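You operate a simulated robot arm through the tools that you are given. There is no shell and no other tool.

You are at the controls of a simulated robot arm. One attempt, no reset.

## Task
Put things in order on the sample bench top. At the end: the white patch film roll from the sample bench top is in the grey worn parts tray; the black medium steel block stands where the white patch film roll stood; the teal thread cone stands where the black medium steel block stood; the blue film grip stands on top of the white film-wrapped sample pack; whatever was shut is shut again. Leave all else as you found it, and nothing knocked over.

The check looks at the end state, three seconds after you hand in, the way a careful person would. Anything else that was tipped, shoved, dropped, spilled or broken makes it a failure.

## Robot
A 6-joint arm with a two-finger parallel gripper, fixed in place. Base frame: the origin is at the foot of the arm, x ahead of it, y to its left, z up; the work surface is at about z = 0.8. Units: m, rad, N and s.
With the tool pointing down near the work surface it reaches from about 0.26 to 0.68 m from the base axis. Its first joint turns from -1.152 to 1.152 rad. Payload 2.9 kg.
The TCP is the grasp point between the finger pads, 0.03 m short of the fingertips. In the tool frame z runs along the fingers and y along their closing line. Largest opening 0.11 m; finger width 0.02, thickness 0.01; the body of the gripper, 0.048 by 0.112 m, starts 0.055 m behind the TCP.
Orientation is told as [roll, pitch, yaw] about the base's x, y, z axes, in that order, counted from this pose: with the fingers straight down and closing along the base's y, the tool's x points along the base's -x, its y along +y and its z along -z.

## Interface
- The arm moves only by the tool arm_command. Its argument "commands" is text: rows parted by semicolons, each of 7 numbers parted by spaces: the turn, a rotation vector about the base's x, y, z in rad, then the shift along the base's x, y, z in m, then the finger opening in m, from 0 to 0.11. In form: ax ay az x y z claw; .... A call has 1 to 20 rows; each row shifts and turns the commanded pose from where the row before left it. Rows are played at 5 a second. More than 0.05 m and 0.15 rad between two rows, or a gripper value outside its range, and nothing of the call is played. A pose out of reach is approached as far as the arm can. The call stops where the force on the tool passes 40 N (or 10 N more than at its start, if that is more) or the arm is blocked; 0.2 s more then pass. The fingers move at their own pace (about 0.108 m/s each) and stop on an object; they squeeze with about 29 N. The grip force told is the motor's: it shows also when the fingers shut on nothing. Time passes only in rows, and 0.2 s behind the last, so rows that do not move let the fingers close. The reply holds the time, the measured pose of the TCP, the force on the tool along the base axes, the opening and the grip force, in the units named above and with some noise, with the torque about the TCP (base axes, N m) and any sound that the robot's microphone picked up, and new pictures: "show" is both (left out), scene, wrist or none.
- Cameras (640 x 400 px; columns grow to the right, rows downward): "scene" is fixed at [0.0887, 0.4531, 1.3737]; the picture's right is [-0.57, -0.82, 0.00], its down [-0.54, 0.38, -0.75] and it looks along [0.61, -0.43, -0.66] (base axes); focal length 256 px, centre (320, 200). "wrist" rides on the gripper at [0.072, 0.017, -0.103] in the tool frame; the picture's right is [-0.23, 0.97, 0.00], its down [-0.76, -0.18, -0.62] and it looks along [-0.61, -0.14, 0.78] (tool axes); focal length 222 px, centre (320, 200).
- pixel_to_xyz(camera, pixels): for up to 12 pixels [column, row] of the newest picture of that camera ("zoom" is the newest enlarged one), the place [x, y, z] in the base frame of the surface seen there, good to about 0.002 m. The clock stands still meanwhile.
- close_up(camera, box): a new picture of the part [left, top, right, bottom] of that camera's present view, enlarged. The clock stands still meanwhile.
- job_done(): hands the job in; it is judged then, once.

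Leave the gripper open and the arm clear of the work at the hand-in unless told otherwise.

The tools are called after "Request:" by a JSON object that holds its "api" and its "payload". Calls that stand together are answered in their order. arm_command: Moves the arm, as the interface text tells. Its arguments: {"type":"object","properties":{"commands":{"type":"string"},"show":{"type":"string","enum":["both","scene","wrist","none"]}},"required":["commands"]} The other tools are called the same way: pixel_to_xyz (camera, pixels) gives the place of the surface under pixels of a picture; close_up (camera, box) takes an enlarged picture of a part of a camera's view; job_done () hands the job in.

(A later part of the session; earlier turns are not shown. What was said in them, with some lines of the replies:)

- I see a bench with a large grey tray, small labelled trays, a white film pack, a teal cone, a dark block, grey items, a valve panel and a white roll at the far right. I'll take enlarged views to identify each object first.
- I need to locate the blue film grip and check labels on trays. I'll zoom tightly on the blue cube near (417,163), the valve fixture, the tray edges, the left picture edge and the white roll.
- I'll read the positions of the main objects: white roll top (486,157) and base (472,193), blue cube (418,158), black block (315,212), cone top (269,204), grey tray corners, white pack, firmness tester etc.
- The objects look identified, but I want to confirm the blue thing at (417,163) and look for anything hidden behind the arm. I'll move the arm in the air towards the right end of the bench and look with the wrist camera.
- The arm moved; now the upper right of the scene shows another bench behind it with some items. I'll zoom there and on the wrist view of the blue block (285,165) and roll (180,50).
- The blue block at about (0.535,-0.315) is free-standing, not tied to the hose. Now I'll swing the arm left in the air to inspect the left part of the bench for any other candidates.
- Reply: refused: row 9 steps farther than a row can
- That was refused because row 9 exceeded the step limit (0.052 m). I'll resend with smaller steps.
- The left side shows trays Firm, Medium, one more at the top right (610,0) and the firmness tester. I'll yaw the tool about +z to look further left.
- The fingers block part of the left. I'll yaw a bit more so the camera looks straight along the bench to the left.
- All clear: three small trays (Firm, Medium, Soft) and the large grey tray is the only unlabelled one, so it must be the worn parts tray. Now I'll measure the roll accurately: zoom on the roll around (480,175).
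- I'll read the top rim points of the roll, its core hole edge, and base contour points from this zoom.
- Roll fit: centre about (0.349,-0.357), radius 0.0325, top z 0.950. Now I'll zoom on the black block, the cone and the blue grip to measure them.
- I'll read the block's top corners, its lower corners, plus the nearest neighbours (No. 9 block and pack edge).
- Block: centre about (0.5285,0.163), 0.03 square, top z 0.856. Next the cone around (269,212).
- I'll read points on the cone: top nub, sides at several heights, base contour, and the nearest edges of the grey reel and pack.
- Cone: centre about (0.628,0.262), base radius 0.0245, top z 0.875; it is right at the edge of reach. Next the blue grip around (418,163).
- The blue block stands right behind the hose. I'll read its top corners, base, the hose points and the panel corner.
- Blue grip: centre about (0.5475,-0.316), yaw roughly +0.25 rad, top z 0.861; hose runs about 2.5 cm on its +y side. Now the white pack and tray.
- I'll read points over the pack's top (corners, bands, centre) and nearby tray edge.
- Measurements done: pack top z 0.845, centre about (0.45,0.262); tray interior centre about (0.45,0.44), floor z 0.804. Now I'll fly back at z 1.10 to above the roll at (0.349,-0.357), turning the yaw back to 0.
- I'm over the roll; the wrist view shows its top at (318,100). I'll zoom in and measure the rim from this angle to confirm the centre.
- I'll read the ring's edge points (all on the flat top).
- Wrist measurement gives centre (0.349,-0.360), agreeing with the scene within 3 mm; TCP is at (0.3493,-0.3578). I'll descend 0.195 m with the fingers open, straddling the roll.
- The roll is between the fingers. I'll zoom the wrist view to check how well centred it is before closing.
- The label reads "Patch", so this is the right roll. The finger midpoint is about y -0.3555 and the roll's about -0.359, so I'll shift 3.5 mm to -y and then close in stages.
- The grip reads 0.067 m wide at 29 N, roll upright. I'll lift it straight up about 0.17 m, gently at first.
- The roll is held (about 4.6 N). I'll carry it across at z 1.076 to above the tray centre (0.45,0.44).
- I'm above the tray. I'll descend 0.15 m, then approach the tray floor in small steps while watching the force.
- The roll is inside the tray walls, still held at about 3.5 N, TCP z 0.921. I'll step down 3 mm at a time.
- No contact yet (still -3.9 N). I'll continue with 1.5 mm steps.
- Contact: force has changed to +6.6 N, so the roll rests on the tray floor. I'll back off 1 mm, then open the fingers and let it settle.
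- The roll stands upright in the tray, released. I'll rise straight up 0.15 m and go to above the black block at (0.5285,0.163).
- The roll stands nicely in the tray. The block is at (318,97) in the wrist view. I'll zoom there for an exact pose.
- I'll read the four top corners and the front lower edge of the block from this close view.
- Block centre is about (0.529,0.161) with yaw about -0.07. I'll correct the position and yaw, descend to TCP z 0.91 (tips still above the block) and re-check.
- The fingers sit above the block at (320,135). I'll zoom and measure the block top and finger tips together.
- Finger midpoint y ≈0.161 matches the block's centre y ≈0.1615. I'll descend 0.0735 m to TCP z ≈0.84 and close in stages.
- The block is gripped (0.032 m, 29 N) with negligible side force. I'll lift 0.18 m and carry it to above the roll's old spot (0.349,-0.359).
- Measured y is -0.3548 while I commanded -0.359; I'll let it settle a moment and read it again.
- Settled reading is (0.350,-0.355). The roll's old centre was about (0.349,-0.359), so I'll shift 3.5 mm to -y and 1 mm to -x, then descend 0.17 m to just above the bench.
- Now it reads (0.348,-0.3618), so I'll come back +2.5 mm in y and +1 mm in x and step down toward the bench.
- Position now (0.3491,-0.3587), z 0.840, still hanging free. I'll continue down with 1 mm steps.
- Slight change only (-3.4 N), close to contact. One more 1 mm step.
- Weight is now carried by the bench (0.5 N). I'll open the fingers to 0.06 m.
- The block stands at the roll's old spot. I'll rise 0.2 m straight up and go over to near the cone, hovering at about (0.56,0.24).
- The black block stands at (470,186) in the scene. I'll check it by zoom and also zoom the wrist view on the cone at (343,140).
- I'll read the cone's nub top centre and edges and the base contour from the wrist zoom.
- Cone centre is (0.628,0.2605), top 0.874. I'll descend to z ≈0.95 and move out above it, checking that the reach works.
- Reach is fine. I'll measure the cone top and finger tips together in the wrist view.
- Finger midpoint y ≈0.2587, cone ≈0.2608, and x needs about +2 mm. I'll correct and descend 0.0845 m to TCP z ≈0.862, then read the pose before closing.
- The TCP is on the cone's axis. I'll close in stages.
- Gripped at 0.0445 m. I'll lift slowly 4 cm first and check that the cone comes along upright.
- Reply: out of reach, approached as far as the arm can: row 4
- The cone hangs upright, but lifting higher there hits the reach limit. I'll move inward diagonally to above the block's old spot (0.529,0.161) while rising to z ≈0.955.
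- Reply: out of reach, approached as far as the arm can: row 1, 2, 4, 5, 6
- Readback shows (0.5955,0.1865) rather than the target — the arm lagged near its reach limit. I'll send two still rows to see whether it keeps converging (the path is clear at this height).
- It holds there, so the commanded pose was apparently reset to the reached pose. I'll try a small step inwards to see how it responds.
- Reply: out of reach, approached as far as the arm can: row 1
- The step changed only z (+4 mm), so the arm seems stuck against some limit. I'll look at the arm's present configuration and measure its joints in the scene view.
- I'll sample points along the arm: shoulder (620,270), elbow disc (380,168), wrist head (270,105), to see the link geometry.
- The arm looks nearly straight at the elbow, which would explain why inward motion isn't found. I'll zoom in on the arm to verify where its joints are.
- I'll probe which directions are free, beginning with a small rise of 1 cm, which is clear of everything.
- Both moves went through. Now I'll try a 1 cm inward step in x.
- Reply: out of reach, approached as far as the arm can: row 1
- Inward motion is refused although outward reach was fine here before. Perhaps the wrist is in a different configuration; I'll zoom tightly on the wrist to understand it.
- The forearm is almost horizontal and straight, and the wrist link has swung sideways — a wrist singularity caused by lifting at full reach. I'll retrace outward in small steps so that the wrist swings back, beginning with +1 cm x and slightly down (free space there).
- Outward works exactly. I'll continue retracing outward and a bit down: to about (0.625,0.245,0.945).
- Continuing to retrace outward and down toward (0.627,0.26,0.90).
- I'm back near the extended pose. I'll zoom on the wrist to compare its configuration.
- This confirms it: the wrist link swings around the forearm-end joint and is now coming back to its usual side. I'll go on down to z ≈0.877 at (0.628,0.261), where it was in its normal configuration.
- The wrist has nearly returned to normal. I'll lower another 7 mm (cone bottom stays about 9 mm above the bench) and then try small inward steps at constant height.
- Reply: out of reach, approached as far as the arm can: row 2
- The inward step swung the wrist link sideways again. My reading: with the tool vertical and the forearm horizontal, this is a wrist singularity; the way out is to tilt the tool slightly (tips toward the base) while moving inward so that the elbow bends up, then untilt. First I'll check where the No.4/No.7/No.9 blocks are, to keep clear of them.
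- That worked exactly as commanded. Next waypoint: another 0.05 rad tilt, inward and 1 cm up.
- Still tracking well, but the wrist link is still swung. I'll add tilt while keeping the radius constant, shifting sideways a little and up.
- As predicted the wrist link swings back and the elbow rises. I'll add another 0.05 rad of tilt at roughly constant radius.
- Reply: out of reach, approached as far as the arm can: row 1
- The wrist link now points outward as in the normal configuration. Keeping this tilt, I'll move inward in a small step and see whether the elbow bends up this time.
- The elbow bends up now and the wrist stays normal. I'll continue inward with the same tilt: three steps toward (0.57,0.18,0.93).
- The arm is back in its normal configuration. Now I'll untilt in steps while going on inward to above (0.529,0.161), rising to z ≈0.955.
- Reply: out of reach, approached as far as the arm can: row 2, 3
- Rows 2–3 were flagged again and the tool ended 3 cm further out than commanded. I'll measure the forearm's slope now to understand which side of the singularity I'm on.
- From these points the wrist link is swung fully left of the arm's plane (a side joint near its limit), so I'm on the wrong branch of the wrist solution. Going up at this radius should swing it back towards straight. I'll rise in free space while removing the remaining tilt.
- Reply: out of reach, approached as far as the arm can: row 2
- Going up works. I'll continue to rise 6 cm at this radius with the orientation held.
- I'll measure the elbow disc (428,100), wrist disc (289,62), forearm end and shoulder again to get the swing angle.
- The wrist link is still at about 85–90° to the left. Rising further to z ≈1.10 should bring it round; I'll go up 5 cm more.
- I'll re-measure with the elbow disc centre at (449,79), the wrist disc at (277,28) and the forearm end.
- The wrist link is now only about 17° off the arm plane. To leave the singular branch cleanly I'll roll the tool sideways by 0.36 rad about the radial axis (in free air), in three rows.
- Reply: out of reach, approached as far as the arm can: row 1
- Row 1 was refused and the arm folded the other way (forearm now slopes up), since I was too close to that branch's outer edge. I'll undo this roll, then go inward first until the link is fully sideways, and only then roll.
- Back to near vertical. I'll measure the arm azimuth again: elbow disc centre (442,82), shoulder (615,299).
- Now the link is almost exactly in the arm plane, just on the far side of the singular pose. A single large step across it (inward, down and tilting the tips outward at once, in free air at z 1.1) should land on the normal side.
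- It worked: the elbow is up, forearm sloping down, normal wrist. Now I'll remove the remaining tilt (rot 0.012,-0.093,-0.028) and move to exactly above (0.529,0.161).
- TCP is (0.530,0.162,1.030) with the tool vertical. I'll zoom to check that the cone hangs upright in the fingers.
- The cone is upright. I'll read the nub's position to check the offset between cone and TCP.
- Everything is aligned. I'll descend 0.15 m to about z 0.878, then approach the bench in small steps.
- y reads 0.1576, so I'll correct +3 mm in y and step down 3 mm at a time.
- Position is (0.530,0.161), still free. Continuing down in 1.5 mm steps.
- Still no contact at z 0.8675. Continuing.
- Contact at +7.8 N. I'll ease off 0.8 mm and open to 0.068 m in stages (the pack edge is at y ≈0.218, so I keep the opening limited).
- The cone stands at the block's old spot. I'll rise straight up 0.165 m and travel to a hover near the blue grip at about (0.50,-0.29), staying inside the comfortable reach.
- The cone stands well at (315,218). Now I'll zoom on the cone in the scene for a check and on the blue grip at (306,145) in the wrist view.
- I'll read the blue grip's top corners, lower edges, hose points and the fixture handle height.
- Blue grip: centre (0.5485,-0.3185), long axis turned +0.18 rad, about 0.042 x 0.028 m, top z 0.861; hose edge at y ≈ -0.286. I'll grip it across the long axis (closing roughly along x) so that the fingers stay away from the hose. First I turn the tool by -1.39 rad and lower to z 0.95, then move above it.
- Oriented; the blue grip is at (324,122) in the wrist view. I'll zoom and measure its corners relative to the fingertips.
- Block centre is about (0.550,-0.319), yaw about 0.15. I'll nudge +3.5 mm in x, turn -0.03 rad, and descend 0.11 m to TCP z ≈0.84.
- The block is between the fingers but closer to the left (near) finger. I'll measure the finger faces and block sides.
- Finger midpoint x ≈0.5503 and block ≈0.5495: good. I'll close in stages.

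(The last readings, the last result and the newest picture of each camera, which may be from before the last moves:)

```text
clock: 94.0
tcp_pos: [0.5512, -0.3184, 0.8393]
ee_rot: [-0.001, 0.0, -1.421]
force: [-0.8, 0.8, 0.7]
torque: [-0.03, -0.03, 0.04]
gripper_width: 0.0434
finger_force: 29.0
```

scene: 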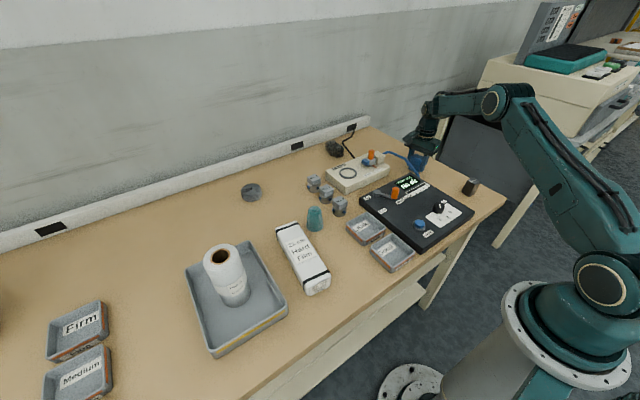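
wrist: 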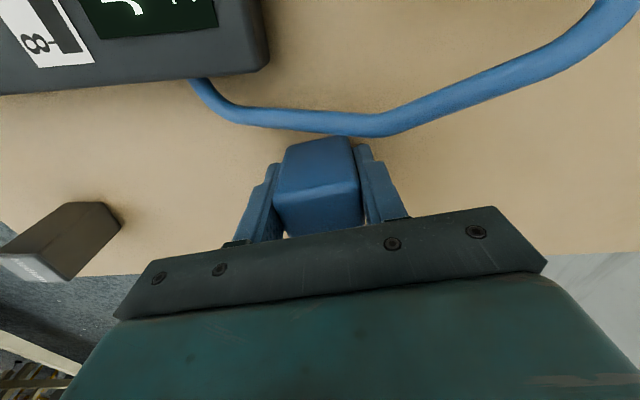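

Gripped at 0.043 m. I'll lift straight up 9 cm (block bottom then above the hose), slowly at first.

Request:
{"api": "arm_command", "payload": {"commands": "0 0 0 0 0 0.005 0.02; 0 0 0 0 0 0.01 0.02; 0 0 0 0 0 0.02 0.02; 0 0 0 0 0 0.025 0.02; 0 0 0 0 0 0.03 0.02; 0 0 0 0 0 0 0.02"}}

```text
clock: 95.4
tcp_pos: [0.551, -0.319, 0.9296]
ee_rot: [0.0, 0.002, -1.42]
force: [0.1, 0.1, -1.0]
torque: [-0.01, 0.0, -0.02]
gripper_width: 0.0434
finger_force: 28.4
```

scene: 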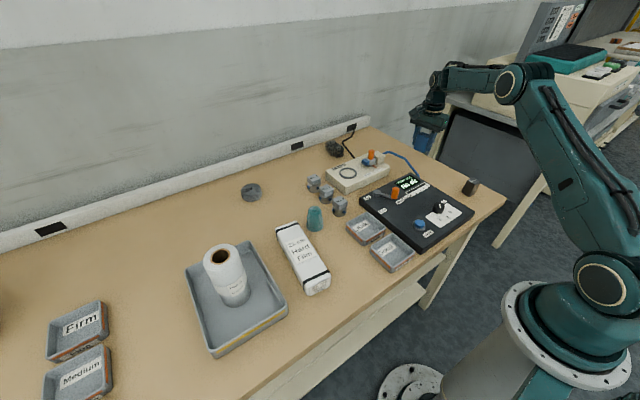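
wrist: 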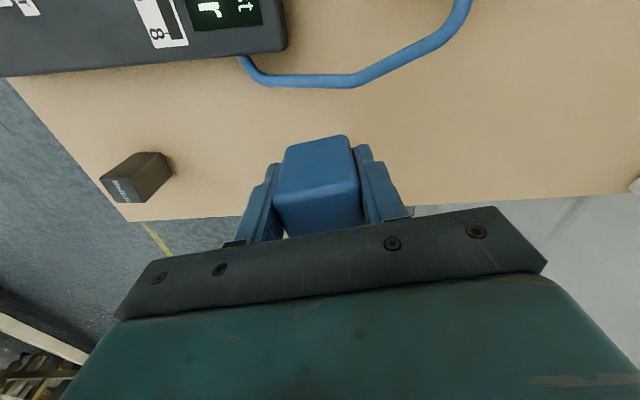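

Lifted cleanly, hose untouched. Now I'll bring it inward and up, then sweep over to above the pack's centre (0.449,0.262), turning the yaw to -0.11 on the way.

Request:
{"api": "arm_command", "payload": {"commands": "0 0 0 -0.034 0.01 0.022 0.02; 0 0 0 -0.034 0.01 0.022 0.02; 0 0 0 -0.034 0.01 0.022 0.02; 0 0 0.131 0 0.0394 0 0.02; 0 0 0.131 0 0.0394 0 0.02; 0 0 0.131 0 0.0394 0 0.02; 0 0 0.131 0 0.0394 0 0.02; 0 0 0.131 0 0.0394 0 0.02; 0 0 0.131 0 0.0394 0 0.02; 0 0 0.131 0 0.0394 0 0.02; 0 0 0.131 0 0.0394 0 0.02; 0 0 0.131 0 0.0394 0 0.02; 0 0 0.131 0 0.0394 0 0.02; 0 0 0 0 0.0394 0 0.02; 0 0 0 0 0.0394 0 0.02; 0 0 0 0 0.0394 0 0.02; 0 0 0 0 0.0394 0 0.02; 0 0 0 0 0 0 0.02; 0 0 0 0 0 0 0.02"}}

```text
clock: 99.4
tcp_pos: [0.4491, 0.2637, 0.9976]
ee_rot: [-0.002, 0.001, -0.109]
force: [0.4, -0.3, -1.0]
torque: [0.01, 0.03, 0.02]
gripper_width: 0.0436
finger_force: 29.0
```

scene: 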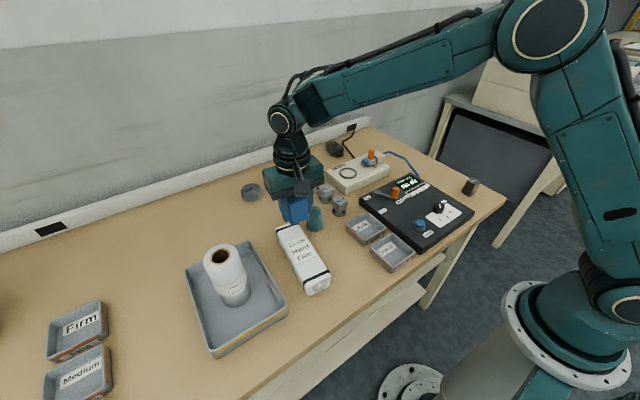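
wrist: 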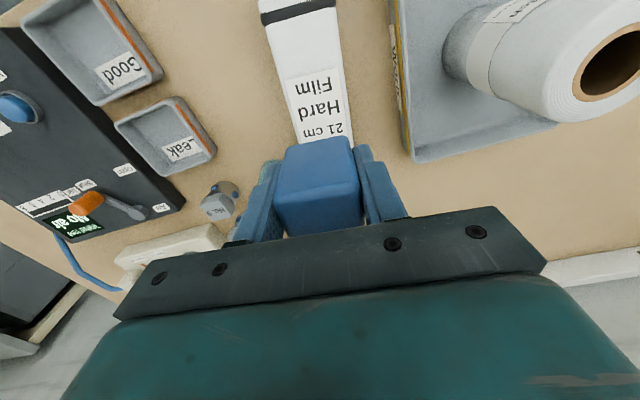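

I'm over the pack at (0.449,0.264). There is some text on the tray's side near (395,80) in the wrist view; I'll zoom to confirm that it's the worn parts tray, and check the pack below.

Request:
{"api": "close_up", "payload": {"camera": "wrist", "box": [360, 0, 460, 170]}}

Request:
{"api": "close_up", "payload": {"camera": "wrist", "box": [220, 0, 420, 240]}}

```text
2.35 times, centred on (410, 85) of wrist
```

zoom: 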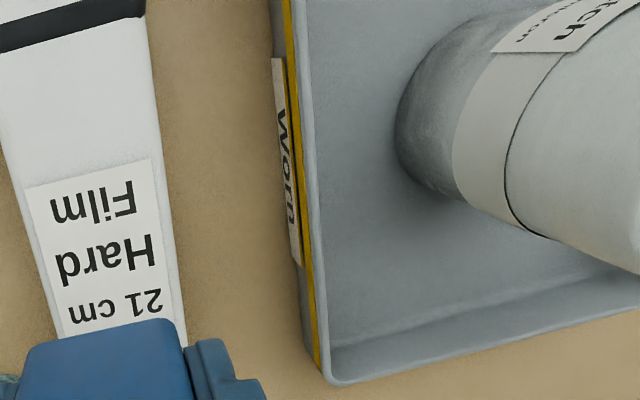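

```text
1.67 times, centred on (320, 120) of wrist
```

zoom: 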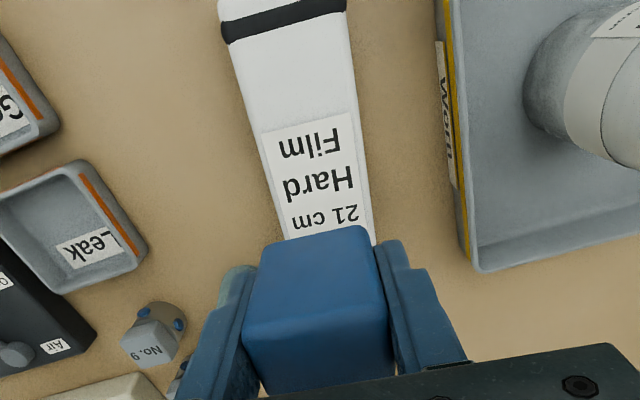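

The tray is labelled "Worn" — confirmed. The pack's centre line at this x is y ≈0.2615. I'll correct -2 mm in y and descend 0.10 m.

Request:
{"api": "arm_command", "payload": {"commands": "0 0 0 0 -0.002 -0.03 0.02; 0 0 0 0 0 -0.035 0.02; 0 0 0 0 0 -0.025 0.02; 0 0 0 0 0 -0.01 0.02; 0 0 0 0 0 0 0.02; 0 0 0 0 0 0 0.02"}}

```text
clock: 100.8
tcp_pos: [0.4492, 0.2633, 0.8966]
ee_rot: [-0.002, 0.003, -0.111]
force: [0.2, 0.2, -1.2]
torque: [0.03, -0.01, -0.02]
gripper_width: 0.0435
finger_force: 29.2
```

scene: 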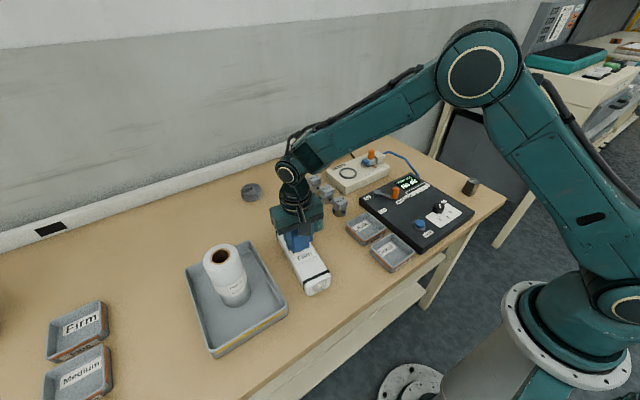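
wrist: 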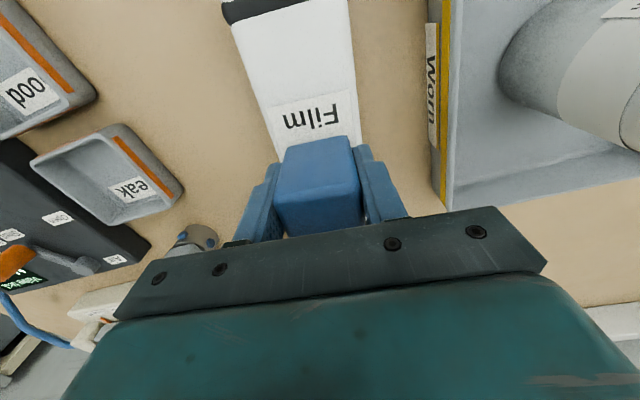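

I'll measure the block's lower edges against the pack's edges near the block.

Request:
{"api": "pixel_to_xyz", "payload": {"camera": "wrist", "pixels": [[268, 130], [357, 120], [288, 150], [348, 140], [280, 190], [357, 180], [270, 138], [358, 130]]}}

Request:
{"api": "close_up", "payload": {"camera": "wrist", "box": [220, 80, 420, 240]}}

```text
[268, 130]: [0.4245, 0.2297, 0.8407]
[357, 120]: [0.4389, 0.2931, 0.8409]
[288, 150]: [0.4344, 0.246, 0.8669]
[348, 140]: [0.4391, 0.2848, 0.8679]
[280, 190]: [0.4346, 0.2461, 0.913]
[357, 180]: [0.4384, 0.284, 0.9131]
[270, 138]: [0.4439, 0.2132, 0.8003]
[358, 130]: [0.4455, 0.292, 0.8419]
```

```text
2.50 times, centred on (320, 160) of wrist
```

zoom: 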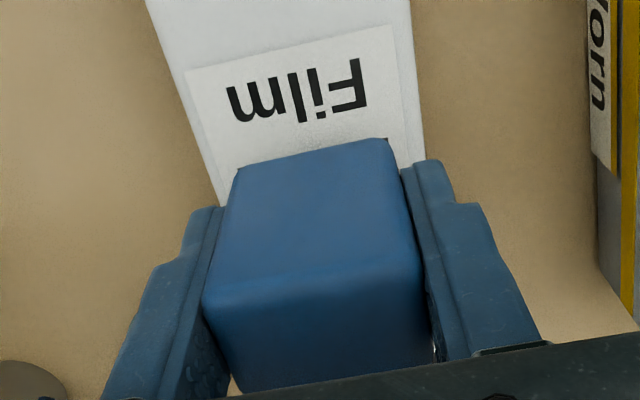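

The block centre is about y 0.264, pack centre 0.2618. I'll shift -2.5 mm in y and step down to contact.

Request:
{"api": "arm_command", "payload": {"commands": "0 0 0 0 -0.0025 -0.003 0.02; 0 0 0 0 0 -0.003 0.02; 0 0 0 0 0 -0.002 0.02; 0 0 0 0 0 0 0.02", "show": "none"}}

Request:
{"api": "arm_command", "payload": {"commands": "0 0 0 0 0 -0.0015 0.02; 0 0 0 0 0 0 0.02", "show": "none"}}

Request:
{"api": "arm_command", "payload": {"commands": "0 0 0 0 0 -0.0015 0.02; 0 0 0 0 0 0 0.02", "show": "none"}}

```text
clock: 101.8
tcp_pos: [0.4485, 0.259, 0.8872]
ee_rot: [0.0, 0.003, -0.11]
force: [0.1, 0.6, -0.2]
torque: [0.03, 0.0, -0.02]
gripper_width: 0.0435
finger_force: 29.2
```

```text
clock: 102.4
tcp_pos: [0.4493, 0.2583, 0.8863]
ee_rot: [-0.002, 0.001, -0.11]
force: [-0.5, 0.5, -1.2]
torque: [0.01, 0.03, -0.02]
gripper_width: 0.0434
finger_force: 28.6
```

```text
clock: 103.0
tcp_pos: [0.4498, 0.2585, 0.8837]
ee_rot: [-0.002, 0.002, -0.108]
force: [-0.4, 0.0, 2.9]
torque: [0.04, -0.04, 0.01]
gripper_width: 0.0435
finger_force: 29.0
```

Contact (+2.9 N), but y is 0.2585, about 3 mm right of centre. I'll lift 3 mm, shift +3 mm, and set down again.

Request:
{"api": "arm_command", "payload": {"commands": "0 0 0 0 0 0.004 0.02; 0 0 0 0 0.003 0 0.02; 0 0 0 0 0 0 0.02", "show": "none"}}

```text
clock: 103.8
tcp_pos: [0.4475, 0.2614, 0.8889]
ee_rot: [0.0, 0.003, -0.11]
force: [-0.3, 0.4, 0.5]
torque: [0.02, 0.0, -0.03]
gripper_width: 0.0433
finger_force: 28.9
```

y is now 0.2614. Lowering again in small steps.

Request:
{"api": "arm_command", "payload": {"commands": "0 0 0 0 0 -0.0025 0.02; 0 0 0 0 0 0 0.02", "show": "none"}}

Request:
{"api": "arm_command", "payload": {"commands": "0 0 0 0 0 -0.0013 0.02; 0 0 0 0 0 0 0.02", "show": "none"}}

```text
clock: 104.4
tcp_pos: [0.4461, 0.2616, 0.8861]
ee_rot: [-0.002, 0.002, -0.109]
force: [0.1, 0.6, -0.5]
torque: [0.0, -0.03, 0.0]
gripper_width: 0.0438
finger_force: 29.1
```

```text
clock: 105.0
tcp_pos: [0.4481, 0.2612, 0.8858]
ee_rot: [-0.003, 0.002, -0.11]
force: [0.5, -0.5, -0.7]
torque: [0.01, 0.0, -0.02]
gripper_width: 0.0435
finger_force: 29.6
```

One more small step to contact.

Request:
{"api": "arm_command", "payload": {"commands": "0 0 0 0 0 -0.001 0.02; 0 0 0 0 0 0 0.02", "show": "none"}}

Request:
{"api": "arm_command", "payload": {"commands": "0 0 0 0 0 -0.0007 0.02; 0 0 0 0 0 0 0.02", "show": "none"}}

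```text
clock: 105.6
tcp_pos: [0.4491, 0.2622, 0.8838]
ee_rot: [-0.001, 0.002, -0.109]
force: [-1.7, -0.6, 4.8]
torque: [0.02, 0.05, 0.05]
gripper_width: 0.0435
finger_force: 29.1
```

```text
clock: 106.2
tcp_pos: [0.4487, 0.2613, 0.8844]
ee_rot: [0.001, -0.001, -0.109]
force: [-3.7, 3.7, 14.5]
torque: [0.15, 0.15, 0.02]
gripper_width: 0.0436
finger_force: 28.7
```

Firm contact (14.5 N). I'll relax 1.2 mm and then open in stages.

Request:
{"api": "arm_command", "payload": {"commands": "0 0 0 0 0 0.0012 0.02; 0 0 0 0 0 0 0.043; 0 0 0 0 0 0 0.046; 0 0 0 0 0 0 0.054; 0 0 0 0 0 0 0.066; 0 0 0 0 0 0 0.075; 0 0 0 0 0 0 0.075"}}

```text
clock: 107.8
tcp_pos: [0.4478, 0.2602, 0.8846]
ee_rot: [0.0, 0.003, -0.11]
force: [0.4, -0.3, -0.1]
torque: [-0.03, 0.0, -0.03]
gripper_width: 0.0748
finger_force: 0.1
```

scene: 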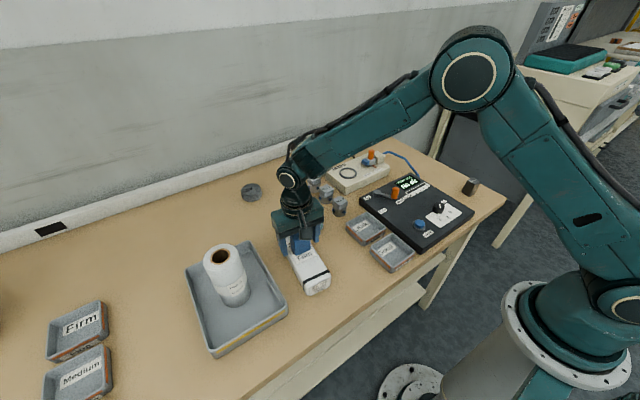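
wrist: 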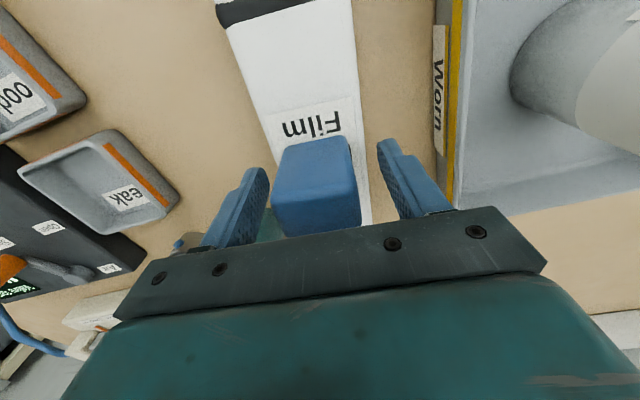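

Released; the blue grip stands on the pack. I'll rise straight up 0.165 m, then retreat to the middle-right in the air with the gripper open.

Request:
{"api": "arm_command", "payload": {"commands": "0 0 0 0 0 0.015 0.08; 0 0 0 0 0 0.03 0.09; 0 0 0 0 0 0.045 0.1; 0 0 0 0 0 0.045 0.11; 0 0 0 0 0 0.045 0.11; 0 0 0.037 0 -0.04 0 0.11; 0 0 0.037 0 -0.04 0 0.11; 0 0 0.037 0 -0.04 0 0.11; 0 0 0 0 -0.04 0 0.11; 0 0 0 0 -0.04 0 0.11; 0 0 0 0 -0.04 0 0.11; 0 0 0 0 -0.04 0 0.11; 0 0 0 0 -0.04 0 0.11; 0 0 0 0 0 0 0.11; 0 0 0 0 0 0 0.11"}}

```text
clock: 111.0
tcp_pos: [0.4492, -0.0601, 1.0634]
ee_rot: [-0.001, 0.003, 0.002]
force: [-0.2, -0.5, 1.0]
torque: [0.0, 0.0, 0.0]
gripper_width: 0.11
finger_force: 0.0
```

scene: 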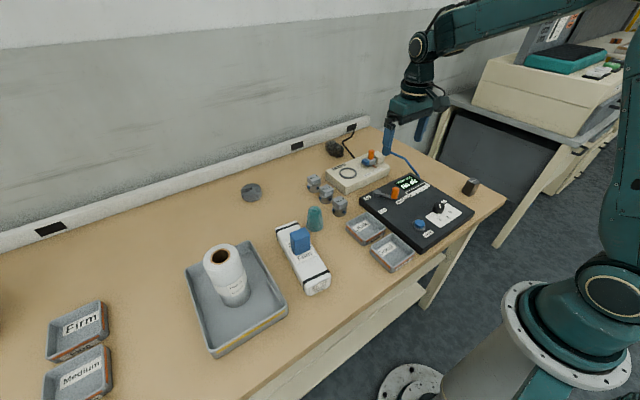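
wrist: 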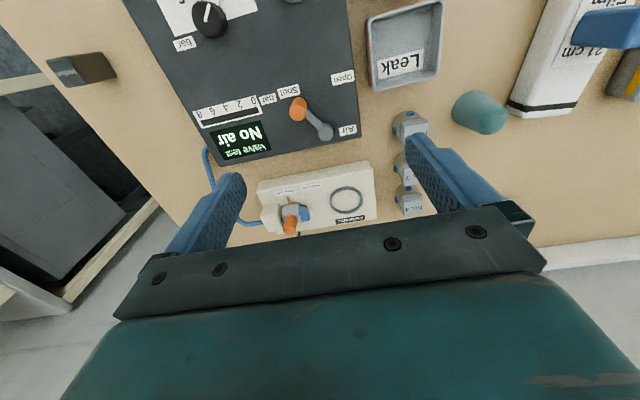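

The arm is clear. I'll verify each placed object with enlarged views: blue grip on pack and cone, roll in tray, black block, and the untouched instruments.

Request:
{"api": "close_up", "payload": {"camera": "scene", "box": [260, 195, 350, 300]}}

Request:
{"api": "close_up", "payload": {"camera": "scene", "box": [180, 230, 300, 360]}}

Request:
{"api": "close_up", "payload": {"camera": "scene", "box": [300, 130, 510, 280]}}

Request:
{"api": "pixel_to_xyz", "payload": {"camera": "scene", "pixels": [[300, 235], [301, 248], [313, 210], [471, 183], [220, 257], [240, 260], [315, 228]]}}

```text
3.81 times, centred on (305, 248) of scene
```

zoom: 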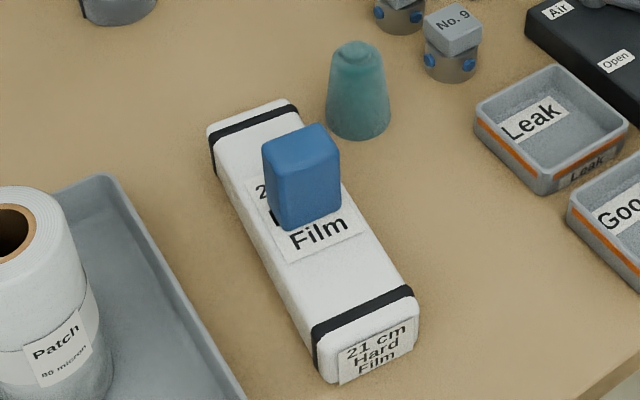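

```text
3.08 times, centred on (240, 295) of scene
```

zoom: 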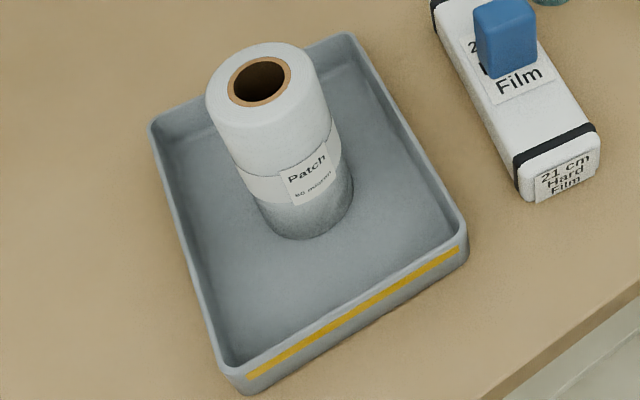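

```text
2.67 times, centred on (405, 205) of scene
```

zoom: 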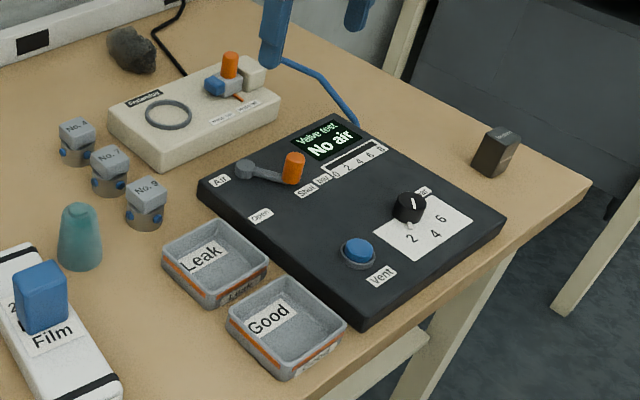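

```text
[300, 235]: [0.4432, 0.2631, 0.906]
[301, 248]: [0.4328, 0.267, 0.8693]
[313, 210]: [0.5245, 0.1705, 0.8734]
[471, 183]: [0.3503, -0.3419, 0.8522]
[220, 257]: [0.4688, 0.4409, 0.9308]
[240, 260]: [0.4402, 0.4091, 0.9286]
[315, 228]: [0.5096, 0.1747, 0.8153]
```

Everything checks out: the Patch roll stands in the "Worn" tray, the black Medium block stands at (0.349,-0.358), the teal cone stands where the block was, and the blue grip stands on the film pack. The lever is still at Shut, the other items are where they were, and the gripper is open and clear. I'm handing in.

Request:
{"api": "job_done", "payload": {}}

```text
The job is handed in.
```

I handed the job in with all four objects in place. In the last camera check nothing was knocked over.

- **White patch film roll:** it stands upright in the grey tray, whose side label reads "Worn". I placed it near the centre of the tray.
- **Black medium steel block:** it stands where the roll stood, at about (0.349, -0.358). That is within a few millimetres of the roll's measured centre.
- **Teal thread cone:** it stands upright where the block was, at about (0.529, 0.161).
- **Blue film grip:** it stands upright near the middle of the white film-wrapped pack. I took the loose blue block beside the valve panel to be the film grip, as it was the only free blue object I found.
- **Shut items:** I opened nothing. The air lever still points to "Shut" and the display reads "No air".

With the cone in hand, the arm got stuck at the edge of its reach. I spent several moves in the air getting it back to normal; the cone stayed in the fingers and touched nothing.

At hand-in the gripper was open and the arm was raised clear of the bench.
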